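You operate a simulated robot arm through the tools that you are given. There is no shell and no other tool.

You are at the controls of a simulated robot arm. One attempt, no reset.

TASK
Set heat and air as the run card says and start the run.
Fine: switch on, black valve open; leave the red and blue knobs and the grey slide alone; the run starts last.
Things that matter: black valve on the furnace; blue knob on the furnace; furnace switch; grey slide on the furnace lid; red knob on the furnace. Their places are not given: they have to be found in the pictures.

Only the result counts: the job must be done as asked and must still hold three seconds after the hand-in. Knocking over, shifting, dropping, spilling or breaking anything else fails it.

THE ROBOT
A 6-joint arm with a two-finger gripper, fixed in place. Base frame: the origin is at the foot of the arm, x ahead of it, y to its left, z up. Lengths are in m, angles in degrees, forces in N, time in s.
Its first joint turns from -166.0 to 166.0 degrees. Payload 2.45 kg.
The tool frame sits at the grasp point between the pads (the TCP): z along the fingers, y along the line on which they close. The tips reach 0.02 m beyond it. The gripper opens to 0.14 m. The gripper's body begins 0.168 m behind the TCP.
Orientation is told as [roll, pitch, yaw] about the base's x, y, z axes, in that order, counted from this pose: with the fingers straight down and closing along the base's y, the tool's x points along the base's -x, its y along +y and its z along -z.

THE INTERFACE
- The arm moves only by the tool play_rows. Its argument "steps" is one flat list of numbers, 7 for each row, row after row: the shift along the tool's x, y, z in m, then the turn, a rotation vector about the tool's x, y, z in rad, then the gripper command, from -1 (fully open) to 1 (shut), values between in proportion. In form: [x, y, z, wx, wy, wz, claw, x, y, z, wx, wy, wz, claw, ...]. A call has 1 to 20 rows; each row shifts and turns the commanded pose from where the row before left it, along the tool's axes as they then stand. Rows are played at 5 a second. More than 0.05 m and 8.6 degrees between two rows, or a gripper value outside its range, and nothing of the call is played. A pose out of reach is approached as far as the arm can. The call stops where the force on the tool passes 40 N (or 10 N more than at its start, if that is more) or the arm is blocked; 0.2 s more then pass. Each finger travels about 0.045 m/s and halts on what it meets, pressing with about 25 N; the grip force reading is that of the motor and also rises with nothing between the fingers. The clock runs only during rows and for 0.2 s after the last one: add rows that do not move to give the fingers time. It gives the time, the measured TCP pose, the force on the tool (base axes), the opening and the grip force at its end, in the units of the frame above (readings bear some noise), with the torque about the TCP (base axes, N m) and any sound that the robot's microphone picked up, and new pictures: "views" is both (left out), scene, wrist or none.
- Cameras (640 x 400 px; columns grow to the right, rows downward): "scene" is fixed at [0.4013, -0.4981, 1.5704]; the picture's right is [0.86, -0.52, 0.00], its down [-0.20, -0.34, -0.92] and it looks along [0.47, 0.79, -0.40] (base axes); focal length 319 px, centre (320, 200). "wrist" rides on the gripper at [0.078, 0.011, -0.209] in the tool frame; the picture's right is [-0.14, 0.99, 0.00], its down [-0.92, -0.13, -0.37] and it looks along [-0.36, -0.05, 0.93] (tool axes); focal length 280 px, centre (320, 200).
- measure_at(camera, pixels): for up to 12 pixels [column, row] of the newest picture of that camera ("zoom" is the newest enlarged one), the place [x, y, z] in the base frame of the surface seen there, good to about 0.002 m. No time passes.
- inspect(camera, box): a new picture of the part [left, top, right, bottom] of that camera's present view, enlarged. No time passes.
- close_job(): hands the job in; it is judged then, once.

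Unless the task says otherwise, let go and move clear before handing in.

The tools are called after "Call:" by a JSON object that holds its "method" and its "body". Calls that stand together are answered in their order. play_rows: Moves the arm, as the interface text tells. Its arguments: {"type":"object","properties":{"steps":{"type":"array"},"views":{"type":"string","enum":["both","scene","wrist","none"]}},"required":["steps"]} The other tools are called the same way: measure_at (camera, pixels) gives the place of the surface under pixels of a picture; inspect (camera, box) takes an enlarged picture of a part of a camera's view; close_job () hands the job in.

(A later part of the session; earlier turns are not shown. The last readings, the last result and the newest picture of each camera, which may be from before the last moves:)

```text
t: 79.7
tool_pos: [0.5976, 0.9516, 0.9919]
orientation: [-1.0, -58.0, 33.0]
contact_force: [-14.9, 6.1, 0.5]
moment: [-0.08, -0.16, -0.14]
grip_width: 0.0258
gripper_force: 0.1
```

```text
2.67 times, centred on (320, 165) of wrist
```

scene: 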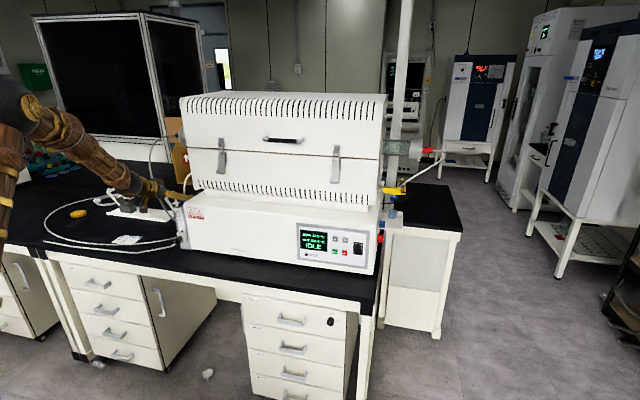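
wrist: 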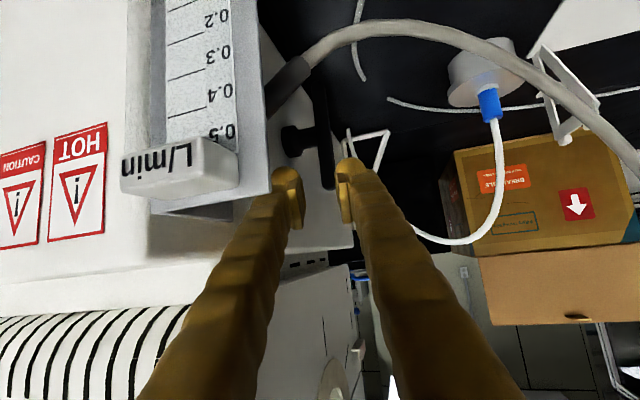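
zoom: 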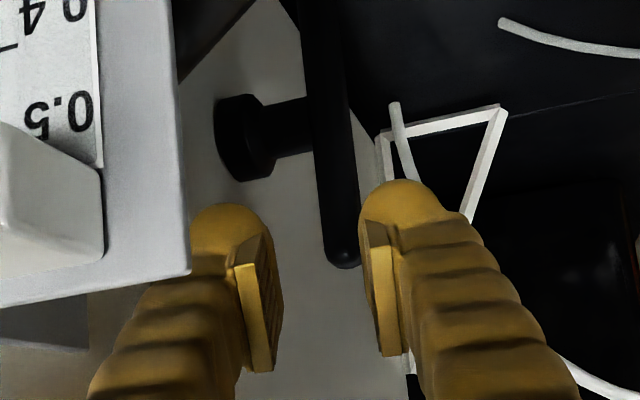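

A finger is touching something (about 15 N toward −u, opening stuck at 26 mm), probably the inner finger against the base edge or column. I'll measure the fingers and surroundings.

Call:
{"method": "measure_at", "body": {"camera": "wrist", "pixels": [[275, 195], [262, 215], [245, 240], [225, 280], [290, 180], [262, 180], [240, 195], [200, 205], [200, 235], [300, 240], [345, 175], [335, 187]]}}

Call:
{"method": "inspect", "body": {"camera": "wrist", "box": [140, 140, 340, 300]}}

Call:
{"method": "inspect", "body": {"camera": "scene", "box": [130, 160, 220, 240]}}

```text
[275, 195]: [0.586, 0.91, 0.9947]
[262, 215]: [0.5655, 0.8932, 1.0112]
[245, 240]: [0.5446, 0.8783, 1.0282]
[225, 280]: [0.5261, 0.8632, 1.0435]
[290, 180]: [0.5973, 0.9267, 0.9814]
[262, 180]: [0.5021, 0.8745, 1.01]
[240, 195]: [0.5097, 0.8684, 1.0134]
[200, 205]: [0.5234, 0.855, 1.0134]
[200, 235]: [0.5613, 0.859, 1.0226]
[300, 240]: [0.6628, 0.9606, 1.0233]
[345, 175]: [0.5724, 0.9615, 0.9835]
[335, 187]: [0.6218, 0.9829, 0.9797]
```

```text
2.50 times, centred on (240, 220) of wrist
```

zoom: 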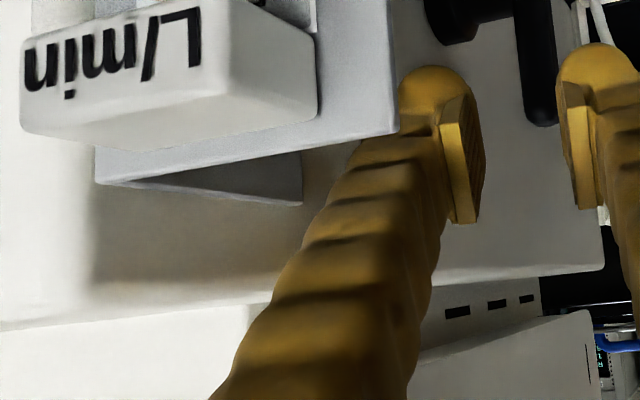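

```text
5.00 times, centred on (175, 200) of scene
```

zoom: 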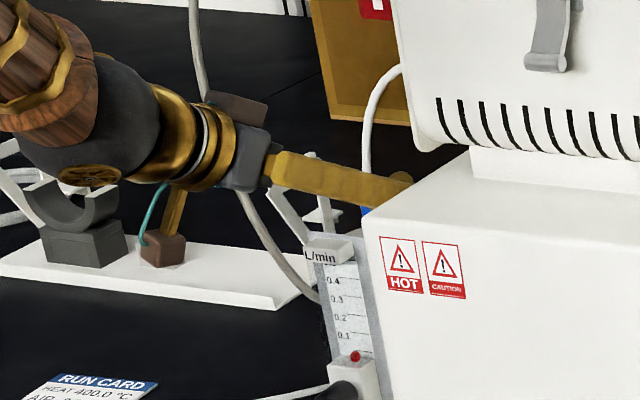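

The inner finger tip touches the base's side face, so there isn't enough room to straddle. Since the closed fingers' underside slopes down to the rear, pressing it down on the bar's top end will drive the top forward. I'll lift, close, yaw back to 25°, and position above the bar.

Call:
{"method": "play_rows", "body": {"steps": [-0.0287, -0.002, -0.0295, 0, 0, 0, 0.52, 0, 0, 0, 0, 0, 0, 1, 0, 0, 0, 0.119, 0, 0.074, 1, -0.0137, 0.0095, 0.0219, 0, 0, 0, 1, -0.0137, 0.0095, 0.0219, 0, 0, 0, 1, 0, 0, 0, 0, 0, 0, 1]}}

Call:
{"method": "inspect", "body": {"camera": "wrist", "box": [240, 90, 400, 240]}}

```text
t: 81.1
tool_pos: [0.6278, 0.9838, 1.0317]
orientation: [-1.0, -58.0, 25.0]
contact_force: [0.7, 0.6, 0.5]
moment: [-0.02, 0.05, -0.01]
grip_width: 0.0
gripper_force: 24.6
```

scene: 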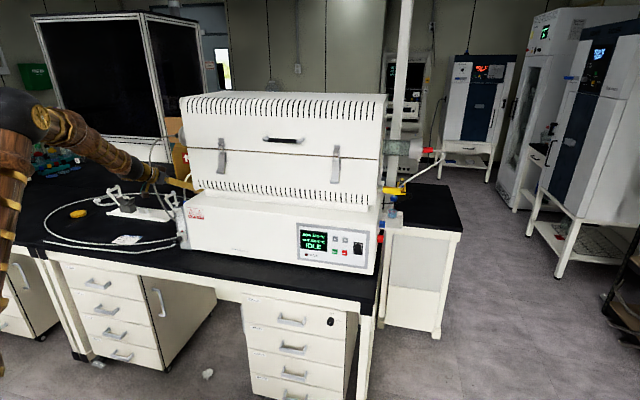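
wrist: 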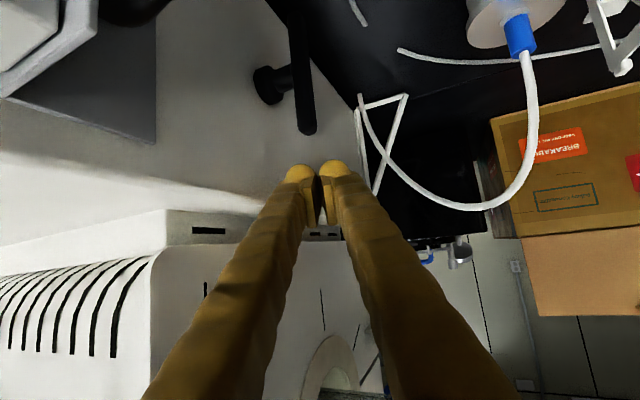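

```text
2.67 times, centred on (320, 165) of wrist
```

zoom: 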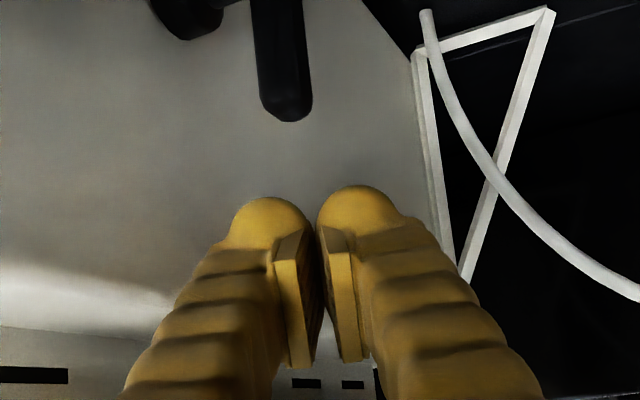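

Positioned above the bar at (0.628, 0.984, 1.032). Now lowering onto its top end and pressing along the tool's x (down and forward).

Call:
{"method": "play_rows", "body": {"steps": [0.0118, -0.0005, 0.0082, 0, 0, 0, 1, 0.0118, -0.0005, 0.0082, 0, 0, 0, 1, 0.0065, -0.00125, 0, 0, 0, 0, 1, 0.0065, -0.00125, 0, 0, 0, 0, 1, 0.0065, -0.00125, 0, 0, 0, 0, 1, 0.0065, -0.00125, 0, 0, 0, 0, 1, 0.0065, -0.00125, 0, 0, 0, 0, 1, 0, 0, 0, 0, 0, 0, 1]}}

Call:
{"method": "inspect", "body": {"camera": "wrist", "box": [240, 90, 400, 240]}}

```text
t: 81.9
tool_pos: [0.6289, 0.9827, 1.0047]
orientation: [-0.6, -58.4, 24.7]
contact_force: [1.0, 0.5, 5.8]
moment: [-0.01, -0.04, -0.03]
grip_width: 0.0
gripper_force: 29.6
stopped in row 4: the force on the tool passed its limit at 46 N (the readings are from after the stop); the commanded pose is now the measured one
```

scene: 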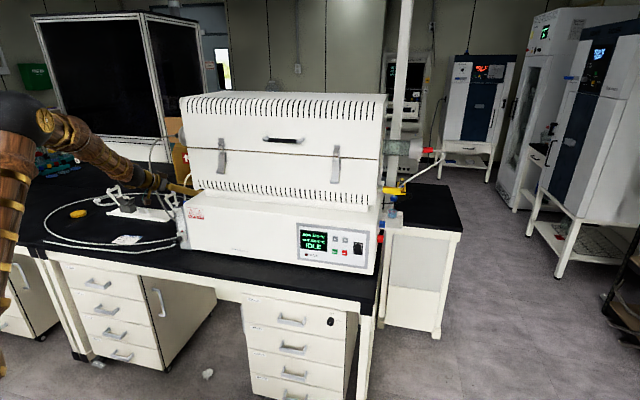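
wrist: 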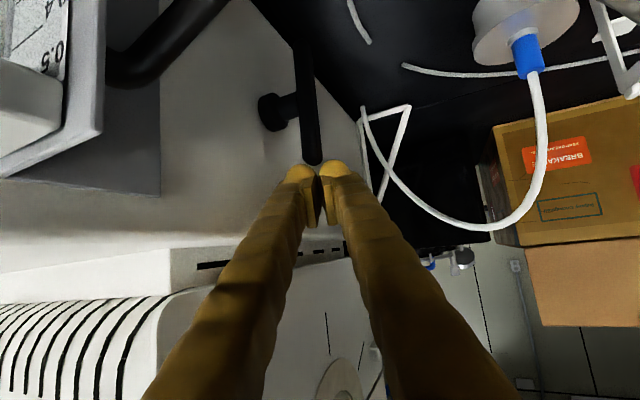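

```text
2.67 times, centred on (320, 165) of wrist
```

zoom: 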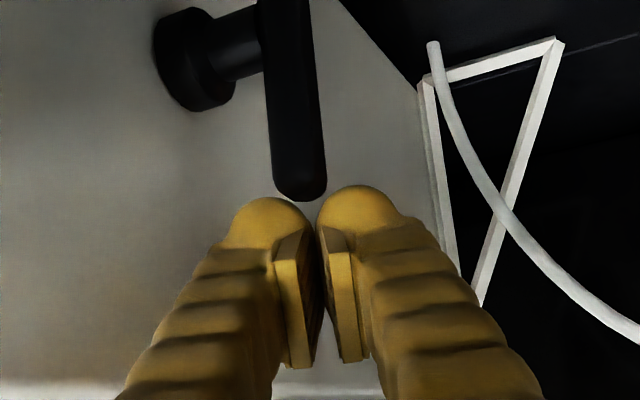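

The bar's end took 46 N straight down and did not tip. The end must move horizontally first, so I'll drag it toward the front (−s) with light downward pressure.

Call:
{"method": "play_rows", "body": {"steps": [0.0041, -0.00155, -0.0024, 0, 0, 0, 1, 0.0028, -0.00155, -0.0032, 0, 0, 0, 1, 0.0028, -0.00155, -0.0032, 0, 0, 0, 1, 0.0028, -0.00155, -0.0032, 0, 0, 0, 1, 0.0028, -0.00155, -0.0032, 0, 0, 0, 1, 0, 0, 0, 0, 0, 0, 1]}}

Call:
{"method": "inspect", "body": {"camera": "wrist", "box": [240, 90, 400, 240]}}

```text
t: 82.7
tool_pos: [0.6206, 0.9746, 1.0056]
orientation: [-0.5, -58.6, 24.4]
contact_force: [-0.6, 0.1, 5.9]
moment: [0.04, -0.01, -0.01]
grip_width: 0.0061
gripper_force: 29.2
stopped in row 3: the force on the tool passed its limit at 41 N (the readings are from after the stop); the commanded pose is now the measured one
```

scene: 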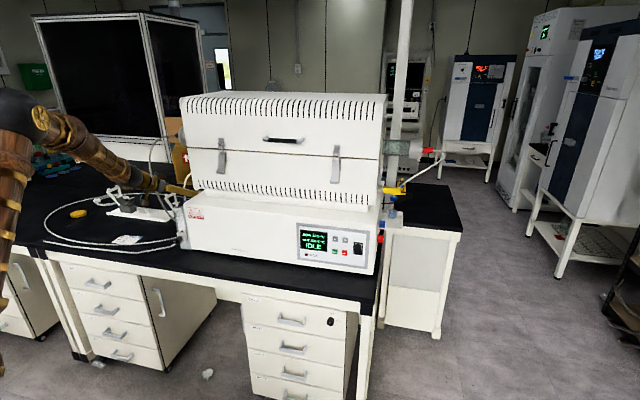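
wrist: 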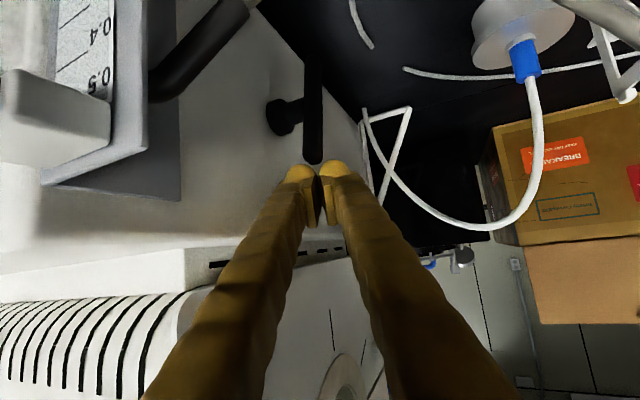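

```text
2.67 times, centred on (320, 165) of wrist
```

zoom: 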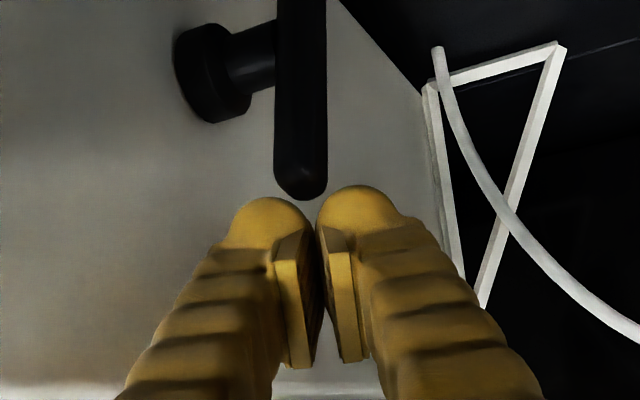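

The tool moved about 12 mm forward before stopping. I'll measure whether the bar's end moved with it.

Call:
{"method": "measure_at", "body": {"camera": "wrist", "pixels": [[312.5, 160], [313, 155], [313, 140], [312, 120], [312, 100], [312, 75], [286, 118]]}}

```text
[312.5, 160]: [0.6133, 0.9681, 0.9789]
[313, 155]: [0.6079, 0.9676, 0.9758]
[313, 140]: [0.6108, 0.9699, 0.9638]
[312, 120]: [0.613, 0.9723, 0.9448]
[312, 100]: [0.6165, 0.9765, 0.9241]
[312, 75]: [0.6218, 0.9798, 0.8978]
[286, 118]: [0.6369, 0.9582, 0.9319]
```

The bar is now tilted about 13° forward at the top (s 1.114 at z 0.976 versus 1.132 at z 0.898), so this direction works. Continue dragging along the arc.

Call:
{"method": "play_rows", "body": {"steps": [0.0039, -0.00155, -0.0025, 0, 0, 0, 1, 0.0039, -0.00155, -0.0025, 0, 0, 0, 1, 0.0039, -0.00155, -0.0025, 0, 0, 0, 1, 0.0039, -0.00155, -0.0025, 0, 0, 0, 1, 0.0049, -0.0012, -0.0008, 0, 0, 0, 1, 0.0049, -0.0012, -0.0008, 0, 0, 0, 1, 0.0049, -0.0012, -0.0008, 0, 0, 0, 1, 0, 0, 0, 0, 0, 0, 1]}}

Call:
{"method": "inspect", "body": {"camera": "wrist", "box": [240, 90, 400, 240]}}

```text
t: 84.0
tool_pos: [0.6099, 0.9587, 0.9971]
orientation: [-0.6, -58.7, 24.5]
contact_force: [1.4, -1.2, 2.1]
moment: [-0.01, -0.05, -0.01]
grip_width: 0.0
gripper_force: 29.3
stopped in row 6: the force on the tool passed its limit at 41 N (the readings are from after the stop); the commanded pose is now the measured one
```

scene: 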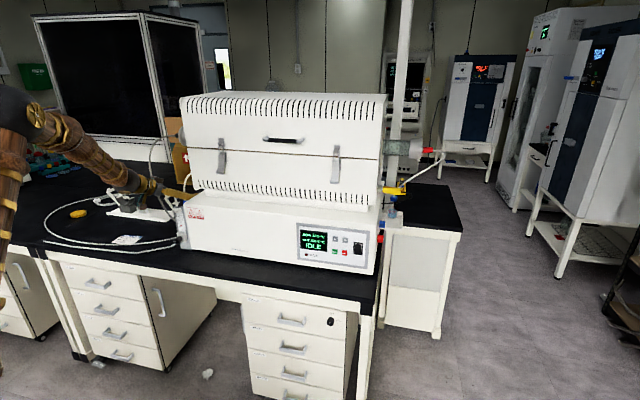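
wrist: 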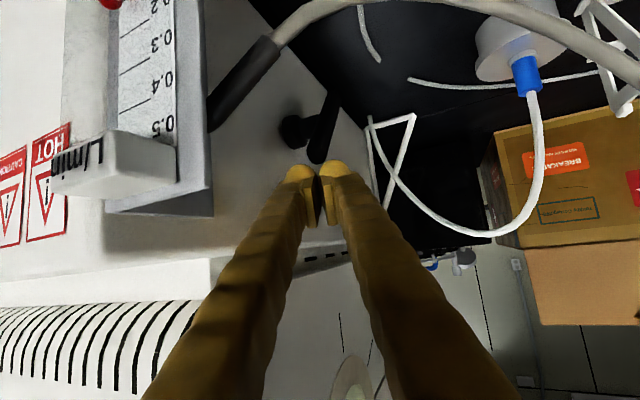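

```text
2.67 times, centred on (320, 165) of wrist
```

zoom: 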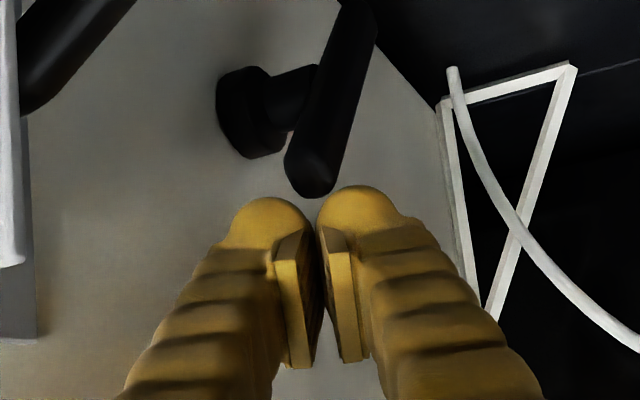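

The handle is clearly tilted now (zoom 310,180 to 350,30), and the red float at wrist (110,3) appears to have risen near 0.2. Continue pushing the end down.

Call:
{"method": "play_rows", "body": {"steps": [0.0045, -0.0013, -0.0012, 0, 0, 0, 1, 0.0045, -0.0012, -0.0008, 0, 0, 0, 1, 0.0045, -0.0012, -0.0004, 0, 0, 0, 1, 0.0045, -0.001, 0, 0, 0, 0, 1, 0.0045, -0.001, 0, 0, 0, 0, 1, 0, 0, 0, 0, 0, 0, 1]}}

Call:
{"method": "inspect", "body": {"camera": "wrist", "box": [240, 90, 400, 240]}}

Call:
{"method": "inspect", "body": {"camera": "scene", "box": [150, 200, 230, 260]}}

```text
t: 85.4
tool_pos: [0.5993, 0.9486, 0.977]
orientation: [-0.8, -58.7, 24.5]
contact_force: [0.2, 0.0, 1.1]
moment: [-0.01, 0.0, 0.02]
grip_width: 0.0
gripper_force: 29.9
```

scene: 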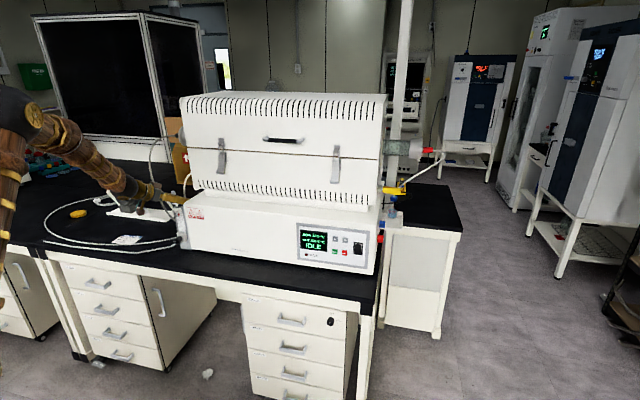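
wrist: 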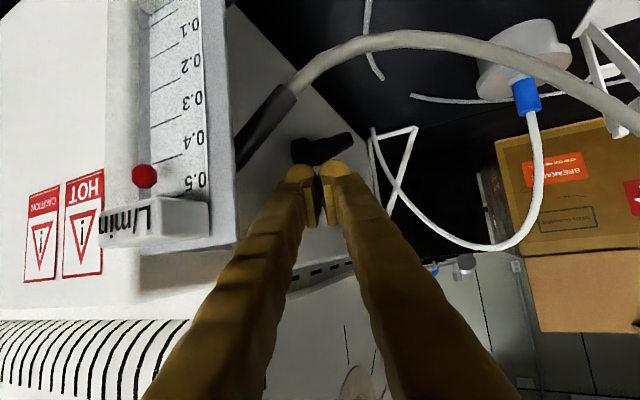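

```text
2.67 times, centred on (320, 165) of wrist
```

zoom: 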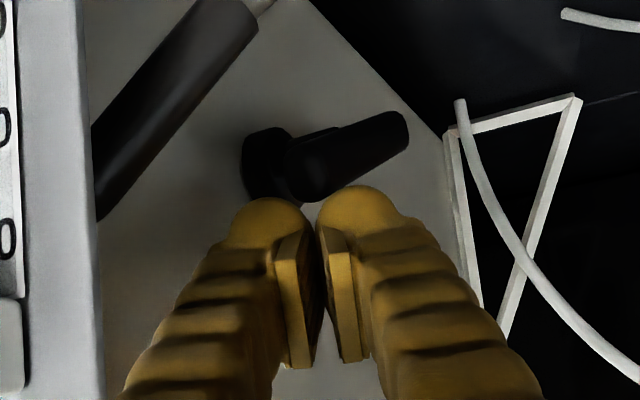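

```text
6.67 times, centred on (190, 230) of scene
```

zoom: 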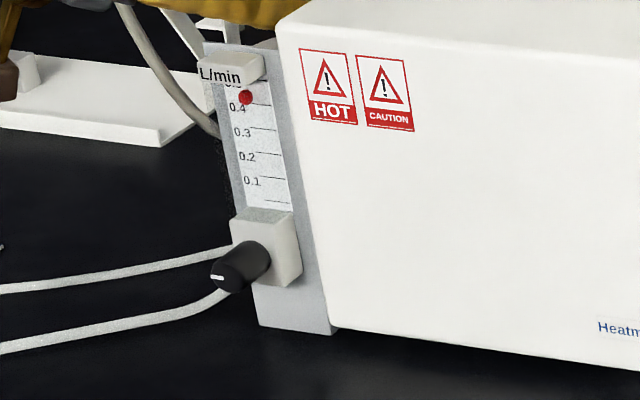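

The float rose to about 0.45 in scene zoom (246,97), so the lever is the air supply. I'll check how horizontal the bar is.

Call:
{"method": "measure_at", "body": {"camera": "wrist", "pixels": [[316, 158], [322, 154], [330, 148], [340, 143], [348, 137], [301, 150]]}}

Call:
{"method": "measure_at", "body": {"camera": "scene", "pixels": [[178.9, 214.6], [183, 229.8]]}}

```text
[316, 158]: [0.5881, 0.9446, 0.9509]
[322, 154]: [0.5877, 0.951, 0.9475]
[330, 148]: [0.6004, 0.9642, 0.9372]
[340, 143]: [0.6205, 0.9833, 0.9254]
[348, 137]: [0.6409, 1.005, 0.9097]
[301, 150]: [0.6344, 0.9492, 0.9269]
```

```text
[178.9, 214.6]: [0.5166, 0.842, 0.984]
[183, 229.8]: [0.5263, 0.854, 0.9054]
```

The bar is about 65° open (still sloping 25°). Pressing down further to bring it to its end.

Call:
{"method": "play_rows", "body": {"steps": [0.0038, 0, 0.0024, 0, 0, 0, 1, 0.0038, 0, 0.0024, 0, 0, 0, 1, 0.0038, 0, 0.0024, 0, 0, 0, 1, 0.0038, 0, 0.0024, 0, 0, 0, 1, 0.0038, 0, 0.0024, 0, 0, 0, 1, 0, 0, 0, 0, 0, 0, 1]}}

Call:
{"method": "inspect", "body": {"camera": "wrist", "box": [240, 90, 400, 240]}}

Call:
{"method": "inspect", "body": {"camera": "scene", "box": [150, 200, 230, 260]}}

```text
t: 86.6
tool_pos: [0.6, 0.9506, 0.962]
orientation: [-0.1, -59.0, 24.2]
contact_force: [3.3, 2.6, 4.0]
moment: [-0.53, 0.61, -0.05]
grip_width: 0.0001
gripper_force: 29.1
stopped in row 6: the force on the tool passed its limit at 45 N (the readings are from after the stop); the commanded pose is now the measured one
```

scene: 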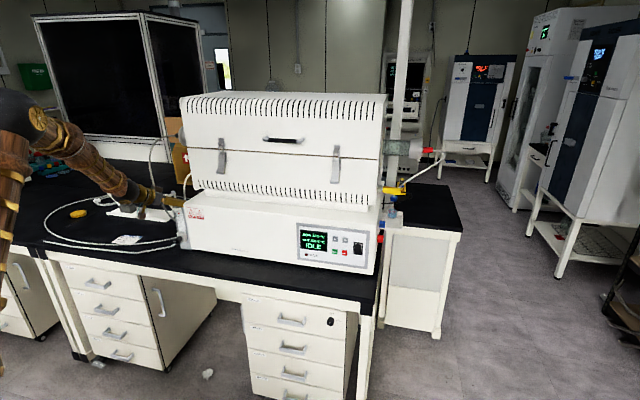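
wrist: 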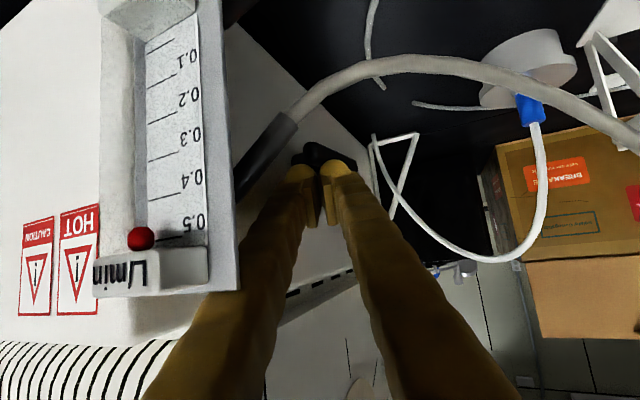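

```text
2.67 times, centred on (320, 165) of wrist
```

zoom: 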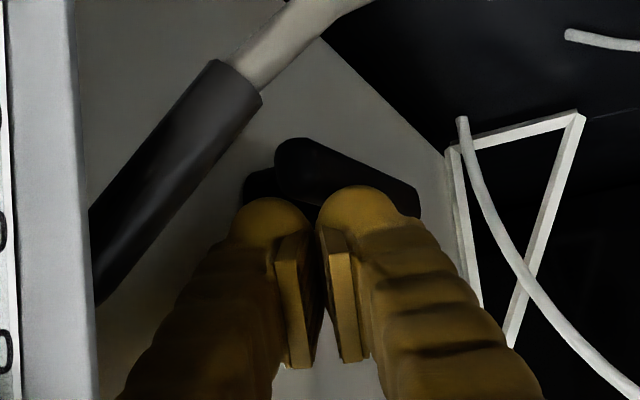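

```text
6.67 times, centred on (190, 230) of scene
```

zoom: 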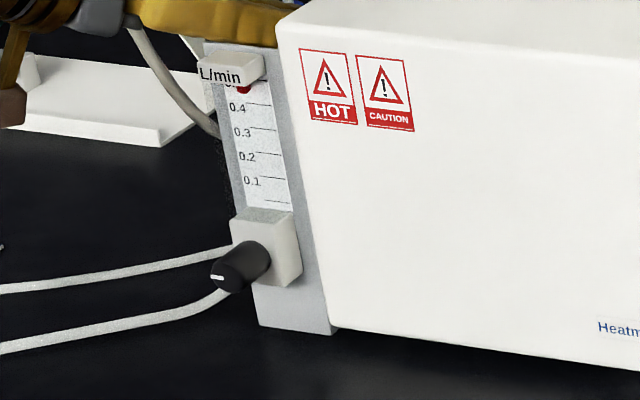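

The float now reads 0.5 with the lever at its end stop and the knob at 270°. Next I'll lift clear of the handle and column, back off, and return in front of the flow knob to turn it down.

Call:
{"method": "play_rows", "body": {"steps": [-0.0323, -0.0011, -0.0239, 0, 0, 0, 1, -0.0323, -0.0011, -0.0239, 0, 0, 0, 1, -0.0323, -0.0011, -0.0239, 0, 0, 0, 1, 0.0192, -0.0153, -0.0307, 0, 0, 0, 1, 0.0192, -0.0153, -0.0307, 0, 0, 0, 1, 0.0192, -0.0153, -0.0307, 0, 0, 0, 1, 0.0192, -0.0153, -0.0307, 0, 0, 0, 1, 0.0192, -0.0153, -0.0307, 0, 0, 0, 1, 0.0192, -0.0153, -0.0307, 0, 0, 0, 0.3, 0, 0, 0, -0.103, 0, -0.062, 0.3, 0, 0, 0, -0.103, 0, -0.062, 0.3, 0, 0, 0, -0.103, 0, -0.062, 0.3, 0, 0, 0, 0, 0, 0, 0.3]}}

```text
t: 89.6
tool_pos: [0.4632, 0.7537, 1.0379]
orientation: [-2.2, -56.5, 44.2]
contact_force: [-0.7, -0.3, 1.3]
moment: [-0.05, 0.05, 0.04]
grip_width: 0.0491
gripper_force: 0.0
stopped in row 13: the arm was blocked; the commanded pose is now the measured one
```

scene: 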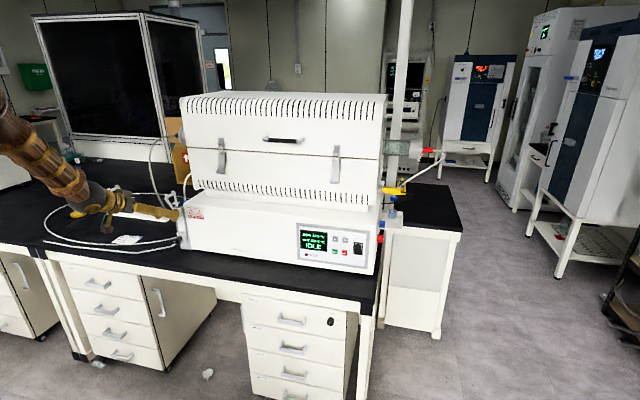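
wrist: 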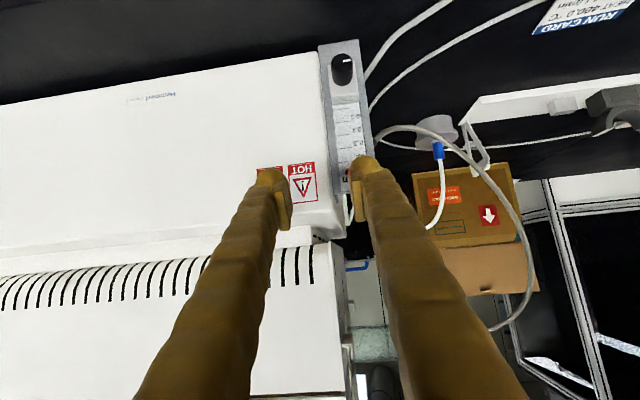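

Clear of everything; the tool is at s 0.860, u −0.205, z 1.038 (the blocked stop again shows no load). Descending in front of the knob.

Call:
{"method": "play_rows", "body": {"steps": [0.027, 0.0065, 0.0179, 0, 0, 0, 0.3, 0.027, 0.0065, 0.0179, 0, 0, 0, 0.3, 0.027, 0.0065, 0.0179, 0, 0, 0, 0.3, 0.027, 0.0065, 0.0179, 0, 0, 0, 0.3, 0.027, 0.0065, 0.0179, 0, 0, 0, 0.3, 0, 0, 0, 0, 0, 0, 0.3]}}

Call:
{"method": "inspect", "body": {"camera": "wrist", "box": [250, 140, 400, 300]}}

Call:
{"method": "inspect", "body": {"camera": "scene", "box": [140, 180, 220, 260]}}

```text
t: 91.0
tool_pos: [0.4373, 0.7801, 0.8891]
orientation: [-1.7, -57.3, 44.3]
contact_force: [-0.5, 0.1, 0.1]
moment: [0.0, -0.04, 0.02]
grip_width: 0.049
gripper_force: 0.0
```

scene: 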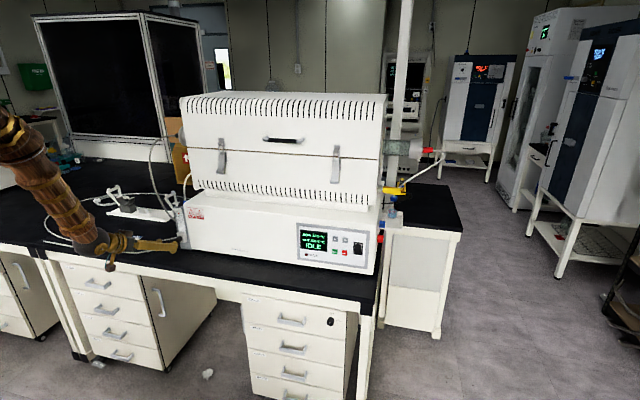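
wrist: 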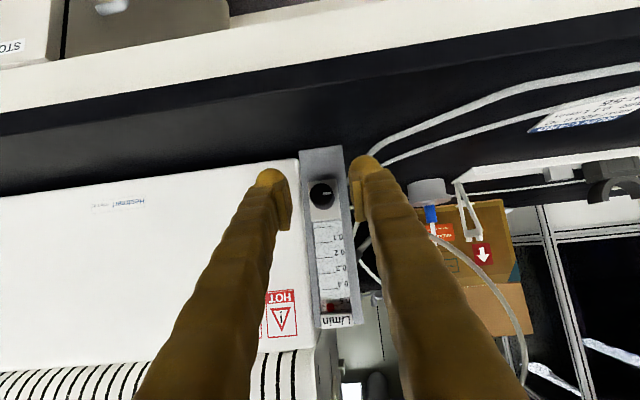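

```text
2.50 times, centred on (325, 220) of wrist
```

zoom: 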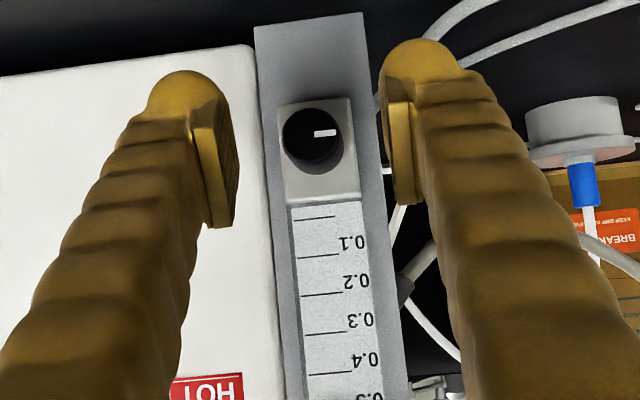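

```text
5.00 times, centred on (180, 220) of scene
```

zoom: 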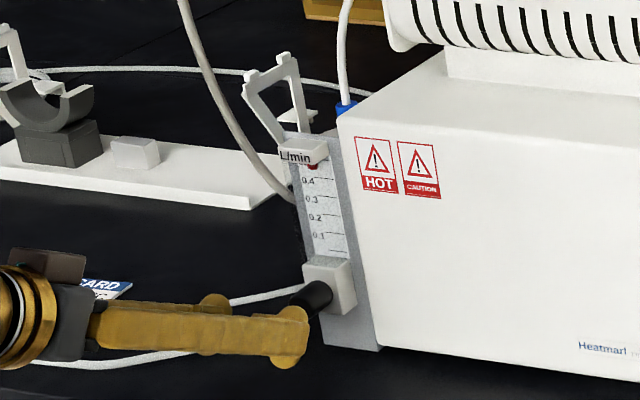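

The knob is at 270° with the float at 0.5. Advance around the knob and close on it.

Call:
{"method": "play_rows", "body": {"steps": [-0.0042, -0.0009, 0.0116, 0, 0, 0, 0.3, -0.0042, -0.0009, 0.0116, 0, 0, 0, 0.3, -0.0042, -0.0009, 0.0116, 0, 0, 0, 0.3, -0.0042, -0.0009, 0.0116, 0, 0, 0, 0.3, -0.0042, -0.0009, 0.0116, 0, 0, 0, 0.3, 0, 0, 0, 0, 0, 0, 0.3, 0, 0, 0, 0, 0, 0, 0.6, 0, 0, 0, 0, 0, 0, 0.9, 0, 0, 0, 0, 0, 0, 0.9], "views": "wrist"}}

```text
t: 93.0
tool_pos: [0.4826, 0.8193, 0.875]
orientation: [-1.6, -57.3, 44.2]
contact_force: [3.0, 0.7, -2.3]
moment: [0.0, -0.01, 0.06]
grip_width: 0.0238
gripper_force: 33.8
```

wrist: 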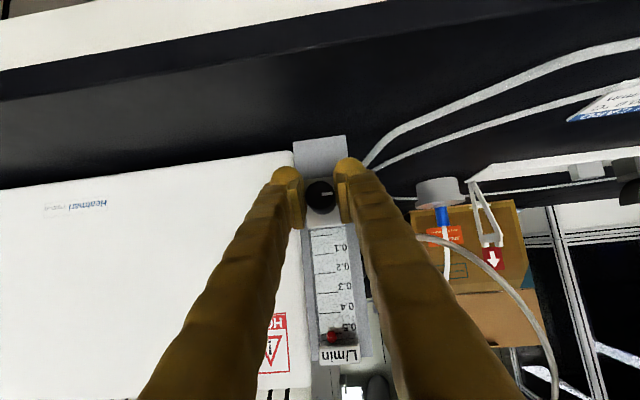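

Well gripped at (0.4826, 0.8193, 0.875) with almost no side force, and the float at 0.5 (338,337). Turning counter-clockwise about 63° to reduce the flow.

Call:
{"method": "play_rows", "body": {"steps": [0, 0, 0, 0.054, 0, -0.0842, 0.9, 0, 0, 0, 0.054, 0, -0.0842, 0.9, 0, 0, 0, 0.054, 0, -0.0842, 0.9, 0, 0, 0, 0.054, 0, -0.0842, 0.9, 0, 0, 0, 0.054, 0, -0.0842, 0.9, 0, 0, 0, 0.054, 0, -0.0842, 0.9, 0, 0, 0, 0.054, 0, -0.0842, 0.9, 0, 0, 0, 0.054, 0, -0.0842, 0.9, 0, 0, 0, 0.054, 0, -0.0842, 0.9, 0, 0, 0, 0.054, 0, -0.0842, 0.9, 0, 0, 0, 0.054, 0, -0.0842, 0.9, 0, 0, 0, 0, 0, 0, 0.9]}}

Call:
{"method": "inspect", "body": {"camera": "scene", "box": [150, 190, 230, 250]}}

Call:
{"method": "inspect", "body": {"camera": "wrist", "box": [270, 140, 390, 260]}}

```text
t: 95.6
tool_pos: [0.4836, 0.8193, 0.8752]
orientation: [-75.2, -21.7, 97.3]
contact_force: [-26.3, 15.0, -9.0]
moment: [-0.13, 0.13, 0.35]
grip_width: 0.0237
gripper_force: 45.0
```

scene: 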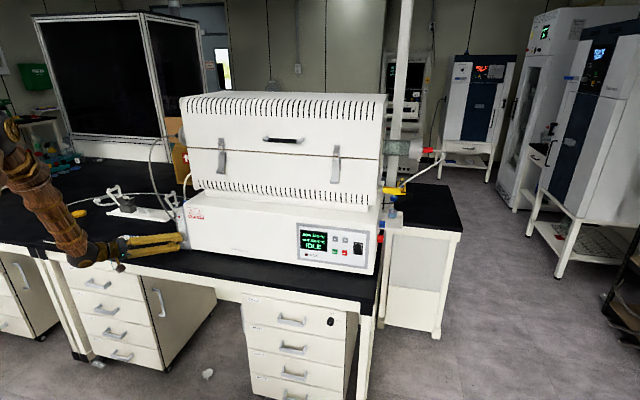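
wrist: 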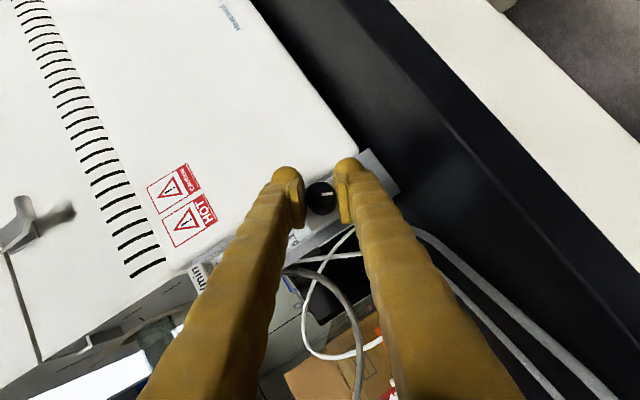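

```text
6.67 times, centred on (190, 220) of scene
```

zoom: 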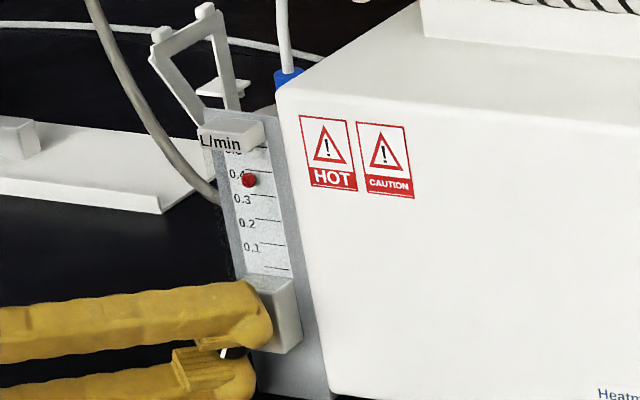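

```text
3.33 times, centred on (330, 200) of wrist
```

zoom: 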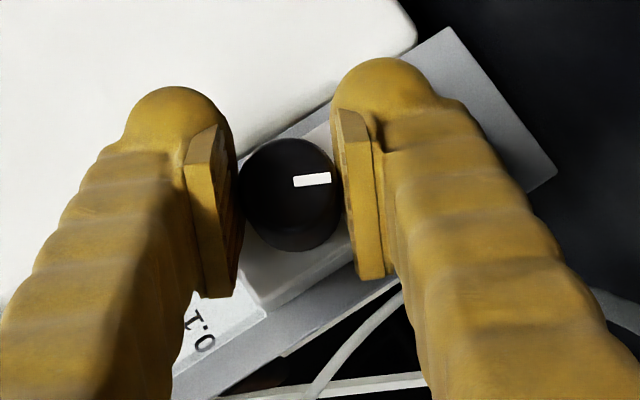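

The float dropped to about 0.38, so flow is linear in angle and 0.1 should be near 54°. I'll release, swing back clockwise 63° and regrip.

Call:
{"method": "play_rows", "body": {"steps": [0, 0, 0, 0, 0, 0, 0.3, 0, 0, 0, 0, 0, 0, 0.3, 0, 0, 0, 0, 0, 0, 0.3, 0, 0, 0, -0.054, 0, 0.0842, 0.3, 0, 0, 0, -0.054, 0, 0.0842, 0.3, 0, 0, 0, -0.054, 0, 0.0842, 0.3, 0, 0, 0, -0.054, 0, 0.0842, 0.3, 0, 0, 0, -0.054, 0, 0.0842, 0.3, 0, 0, 0, -0.054, 0, 0.0842, 0.3, 0, 0, 0, -0.054, 0, 0.0842, 0.3, 0, 0, 0, -0.054, 0, 0.0842, 0.3, 0, 0, 0, -0.054, 0, 0.0842, 0.3, 0, 0, 0, -0.054, 0, 0.0842, 0.3, 0, 0, 0, -0.054, 0, 0.0842, 0.3, 0, 0, 0, 0, 0, 0, 0.3, 0, 0, 0, 0, 0, 0, 0.6, 0, 0, 0, 0, 0, 0, 0.9, 0, 0, 0, 0, 0, 0, 0.9], "views": "wrist"}}

```text
t: 99.4
tool_pos: [0.4823, 0.8189, 0.8746]
orientation: [-1.6, -57.3, 44.3]
contact_force: [3.4, -3.2, -0.4]
moment: [-0.02, -0.05, -0.04]
grip_width: 0.0238
gripper_force: 34.2
```

wrist: 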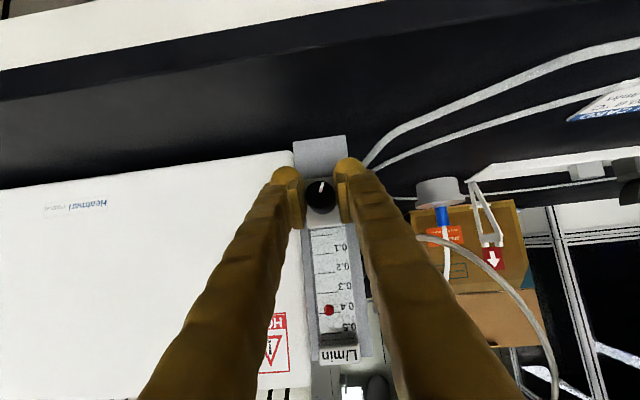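

Regripped with the float at about 0.38 (328,310). Turning counter-clockwise another 63°.

Call:
{"method": "play_rows", "body": {"steps": [0, 0, 0, 0.054, 0, -0.0842, 0.9, 0, 0, 0, 0.054, 0, -0.0842, 0.9, 0, 0, 0, 0.054, 0, -0.0842, 0.9, 0, 0, 0, 0.054, 0, -0.0842, 0.9, 0, 0, 0, 0.054, 0, -0.0842, 0.9, 0, 0, 0, 0.054, 0, -0.0842, 0.9, 0, 0, 0, 0.054, 0, -0.0842, 0.9, 0, 0, 0, 0.054, 0, -0.0842, 0.9, 0, 0, 0, 0.054, 0, -0.0842, 0.9, 0, 0, 0, 0.054, 0, -0.0842, 0.9, 0, 0, 0, 0.054, 0, -0.0842, 0.9, 0, 0, 0, 0, 0, 0, 0.9], "views": "both"}}

Call:
{"method": "inspect", "body": {"camera": "scene", "box": [150, 190, 230, 250]}}

```text
t: 100.4
tool_pos: [0.4834, 0.8199, 0.8756]
orientation: [-38.3, -50.8, 74.2]
contact_force: [-5.5, -7.8, 4.9]
moment: [-0.07, -0.01, 0.05]
grip_width: 0.0237
gripper_force: 45.2
stopped in row 5: the force on the tool passed its limit at 42 N (the readings are from after the stop); the commanded pose is now the measured one
```

scene: 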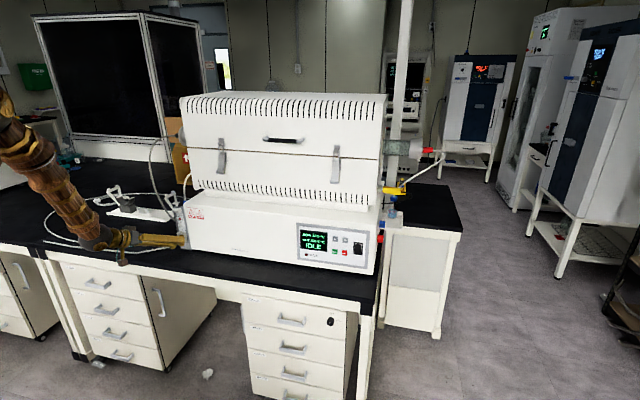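
wrist: 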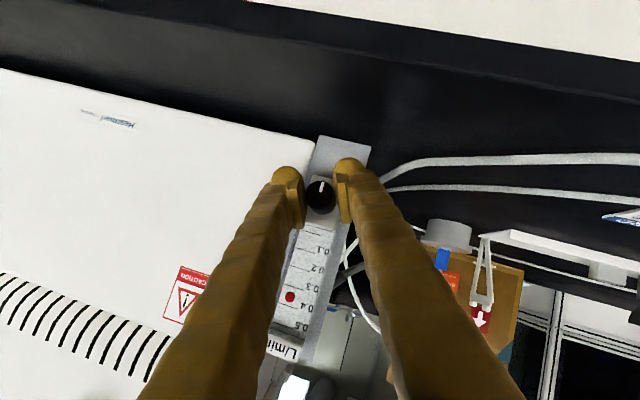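

```text
6.67 times, centred on (190, 220) of scene
```

zoom: 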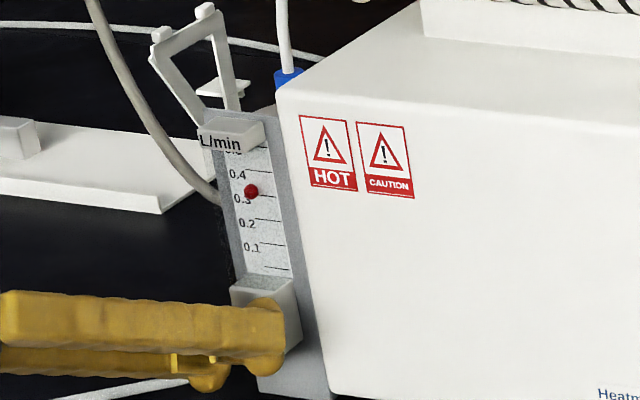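

The call stopped on a 42 N force spike, with the float now about 0.33. I'll ease back 1.5 mm and continue counter-clockwise.

Call:
{"method": "play_rows", "body": {"steps": [0.0008, 0, -0.0013, 0, 0, 0, 0.9, 0, 0, 0, 0.054, 0, -0.0842, 0.9, 0, 0, 0, 0.054, 0, -0.0842, 0.9, 0, 0, 0, 0.054, 0, -0.0842, 0.9, 0, 0, 0, 0.054, 0, -0.0842, 0.9, 0, 0, 0, 0.054, 0, -0.0842, 0.9, 0, 0, 0, 0.054, 0, -0.0842, 0.9, 0, 0, 0, 0, 0, 0, 0.9], "views": "scene"}}

Call:
{"method": "inspect", "body": {"camera": "scene", "box": [150, 190, 230, 250]}}

```text
t: 101.6
tool_pos: [0.4826, 0.8202, 0.8759]
orientation: [-60.6, -37.4, 90.1]
contact_force: [5.5, 5.4, -4.4]
moment: [-0.05, 0.05, 0.11]
grip_width: 0.0235
gripper_force: 45.3
stopped in row 5: the force on the tool passed its limit at 41 N (the readings are from after the stop); the commanded pose is now the measured one
```

scene: 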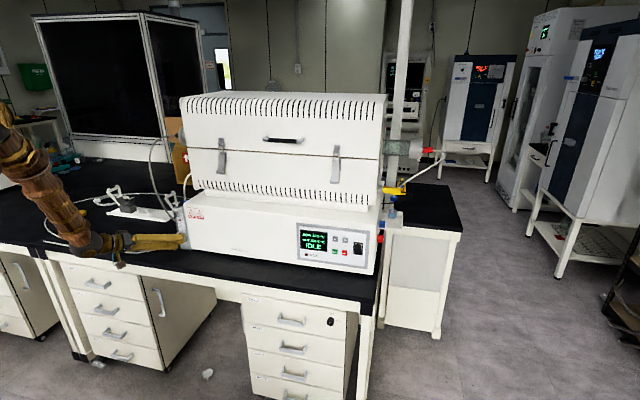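

```text
6.67 times, centred on (190, 220) of scene
```

zoom: 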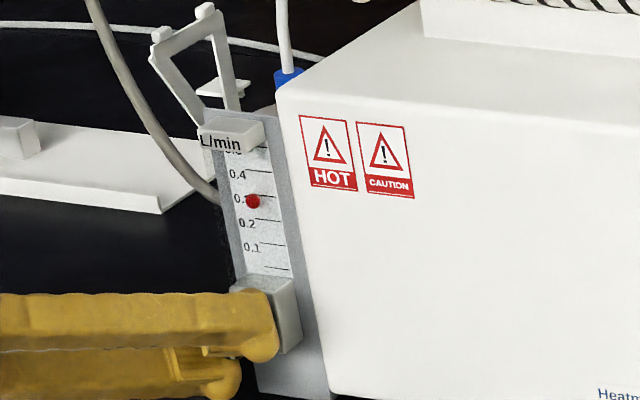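

The float is down to about 0.28. Continue a little, then regrip.

Call:
{"method": "play_rows", "body": {"steps": [0, 0, 0, 0.054, 0, -0.0842, 0.9, 0, 0, 0, 0.054, 0, -0.0842, 0.9, 0, 0, 0, 0.054, 0, -0.0842, 0.9, 0, 0, 0, 0, 0, 0, 0.9], "views": "scene"}}

Call:
{"method": "inspect", "body": {"camera": "scene", "box": [150, 190, 230, 250]}}

```text
t: 102.6
tool_pos: [0.4811, 0.8195, 0.8748]
orientation: [-73.3, -24.1, 96.5]
contact_force: [8.6, 9.7, -15.6]
moment: [-0.17, 0.17, 0.0]
grip_width: 0.0237
gripper_force: 45.4
```

scene: 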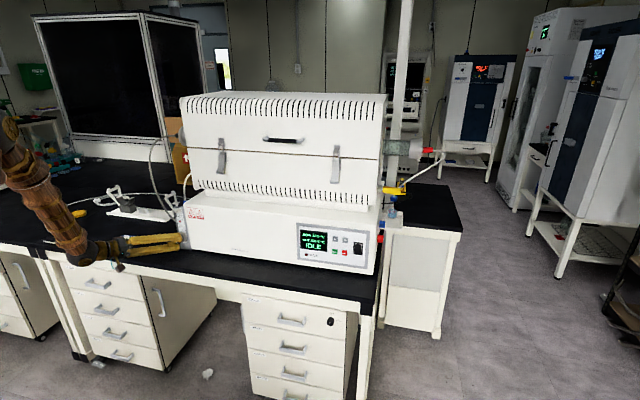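

```text
6.67 times, centred on (190, 220) of scene
```

zoom: 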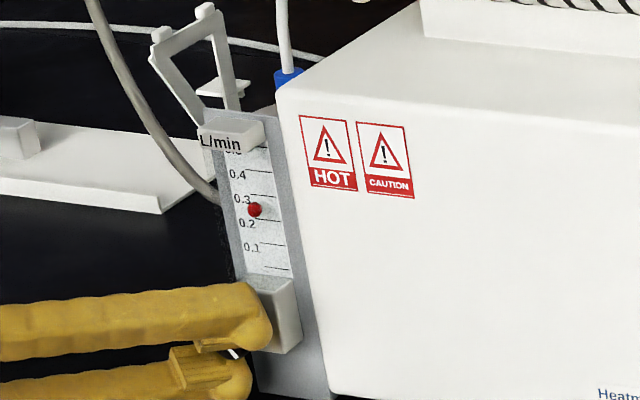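

The float is about 0.25. Another release, swing back 60°, and regrip.

Call:
{"method": "play_rows", "body": {"steps": [0, 0, 0, 0, 0, 0, 0.3, 0, 0, 0, 0, 0, 0, 0.3, 0, 0, 0, 0, 0, 0, 0.3, 0, 0, 0, -0.054, 0, 0.0842, 0.3, 0, 0, 0, -0.054, 0, 0.0842, 0.3, 0, 0, 0, -0.054, 0, 0.0842, 0.3, 0, 0, 0, -0.054, 0, 0.0842, 0.3, 0, 0, 0, -0.054, 0, 0.0842, 0.3, 0, 0, 0, -0.054, 0, 0.0842, 0.3, 0, 0, 0, -0.054, 0, 0.0842, 0.3, 0, 0, 0, -0.054, 0, 0.0842, 0.3, 0, 0, 0, -0.054, 0, 0.0842, 0.3, 0, 0, 0, -0.054, 0, 0.0842, 0.3, 0, 0, 0, 0, 0, 0, 0.3], "views": "wrist"}}

Call:
{"method": "inspect", "body": {"camera": "wrist", "box": [260, 150, 390, 350]}}

```text
t: 105.6
tool_pos: [0.4818, 0.8195, 0.8759]
orientation: [-6.6, -57.2, 48.6]
contact_force: [-0.2, -0.3, 0.2]
moment: [0.02, 0.01, 0.03]
grip_width: 0.049
gripper_force: 0.1
```

wrist: 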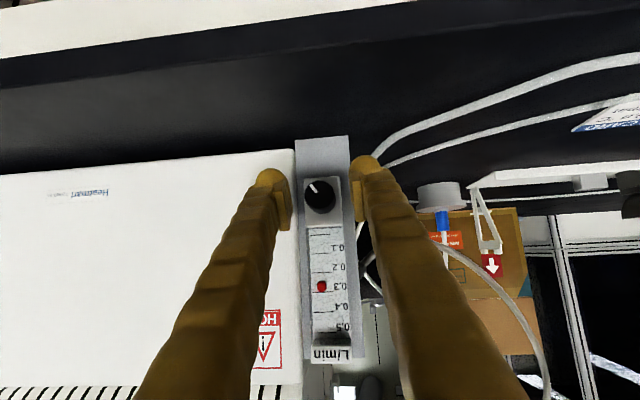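

```text
2.00 times, centred on (325, 250) of wrist
```

zoom: 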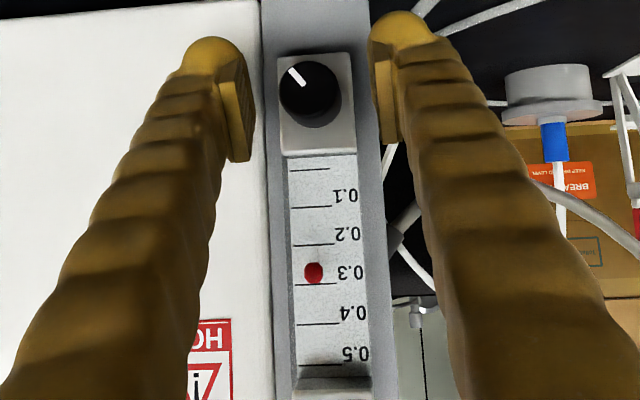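

The float reads about 0.27. Regrip and turn counter-clockwise about 57°.

Call:
{"method": "play_rows", "body": {"steps": [0, 0, 0, 0, 0, 0, 0.6, 0, 0, 0, 0, 0, 0, 0.9, 0, 0, 0, 0, 0, 0, 0.9, 0, 0, 0, 0.054, 0, -0.0842, 0.9, 0, 0, 0, 0.054, 0, -0.0842, 0.9, 0, 0, 0, 0.054, 0, -0.0842, 0.9, 0, 0, 0, 0.054, 0, -0.0842, 0.9, 0, 0, 0, 0.054, 0, -0.0842, 0.9, 0, 0, 0, 0.054, 0, -0.0842, 0.9, 0, 0, 0, 0.054, 0, -0.0842, 0.9, 0, 0, 0, 0.054, 0, -0.0842, 0.9, 0, 0, 0, 0.054, 0, -0.0842, 0.9, 0, 0, 0, 0.054, 0, -0.0842, 0.9, 0, 0, 0, 0, 0, 0, 0.9], "views": "scene"}}

Call:
{"method": "inspect", "body": {"camera": "scene", "box": [150, 190, 230, 250]}}

```text
t: 108.6
tool_pos: [0.4823, 0.8206, 0.8768]
orientation: [-73.2, -24.3, 96.6]
contact_force: [7.7, 21.0, -9.1]
moment: [-0.09, 0.13, 0.03]
grip_width: 0.0237
gripper_force: 45.5
```

scene: 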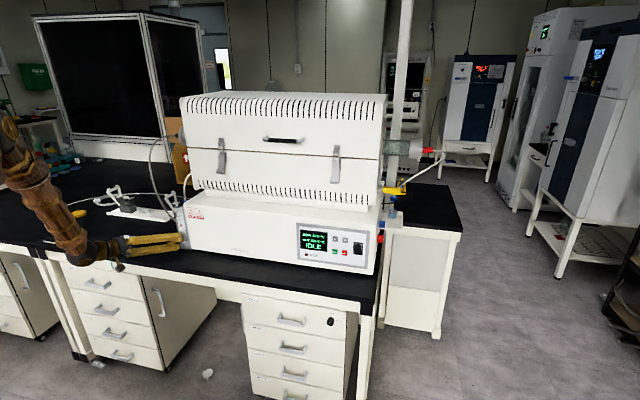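

```text
6.67 times, centred on (190, 220) of scene
```

zoom: 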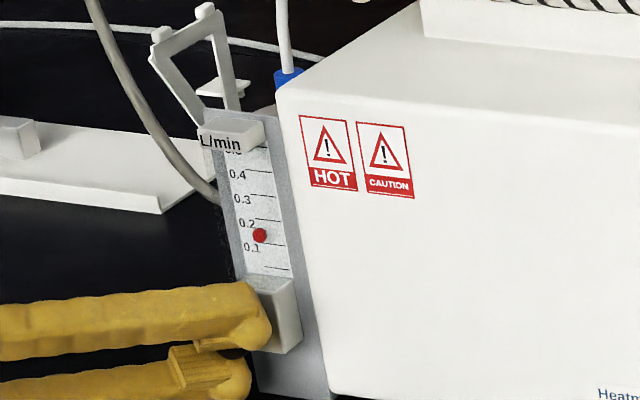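

The float is about 0.16. Release, swing back again, and then turn the last 34°.

Call:
{"method": "play_rows", "body": {"steps": [0, 0, 0, 0, 0, 0, 0.3, 0, 0, 0, 0, 0, 0, 0.3, 0, 0, 0, 0, 0, 0, 0.3, 0, 0, 0, -0.054, 0, 0.0842, 0.3, 0, 0, 0, -0.054, 0, 0.0842, 0.3, 0, 0, 0, -0.054, 0, 0.0842, 0.3, 0, 0, 0, -0.054, 0, 0.0842, 0.3, 0, 0, 0, -0.054, 0, 0.0842, 0.3, 0, 0, 0, -0.054, 0, 0.0842, 0.3, 0, 0, 0, -0.054, 0, 0.0842, 0.3, 0, 0, 0, -0.054, 0, 0.0842, 0.3, 0, 0, 0, -0.054, 0, 0.0842, 0.3, 0, 0, 0, -0.054, 0, 0.0842, 0.3, 0, 0, 0, 0, 0, 0, 0.3], "views": "wrist"}}

Call:
{"method": "inspect", "body": {"camera": "wrist", "box": [290, 160, 370, 290]}}

```text
t: 111.6
tool_pos: [0.482, 0.8199, 0.874]
orientation: [-6.7, -57.2, 48.6]
contact_force: [-1.4, -1.0, -0.5]
moment: [0.01, -0.03, -0.01]
grip_width: 0.0492
gripper_force: 0.0
```

wrist: 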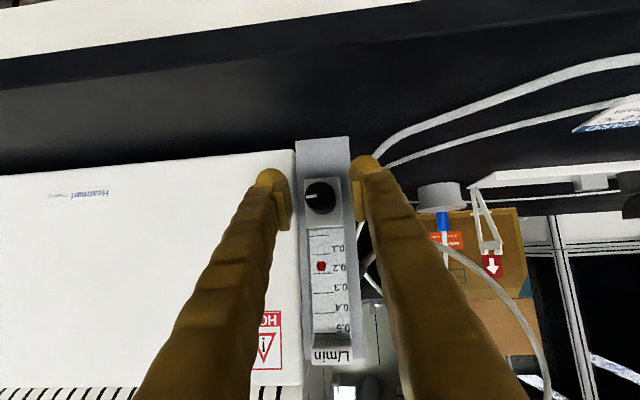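

```text
3.08 times, centred on (330, 225) of wrist
```

zoom: 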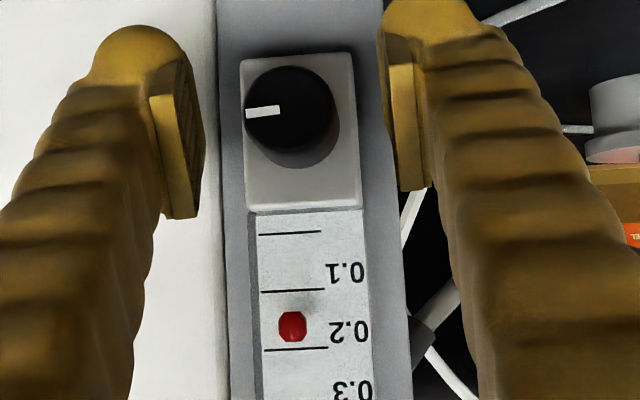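

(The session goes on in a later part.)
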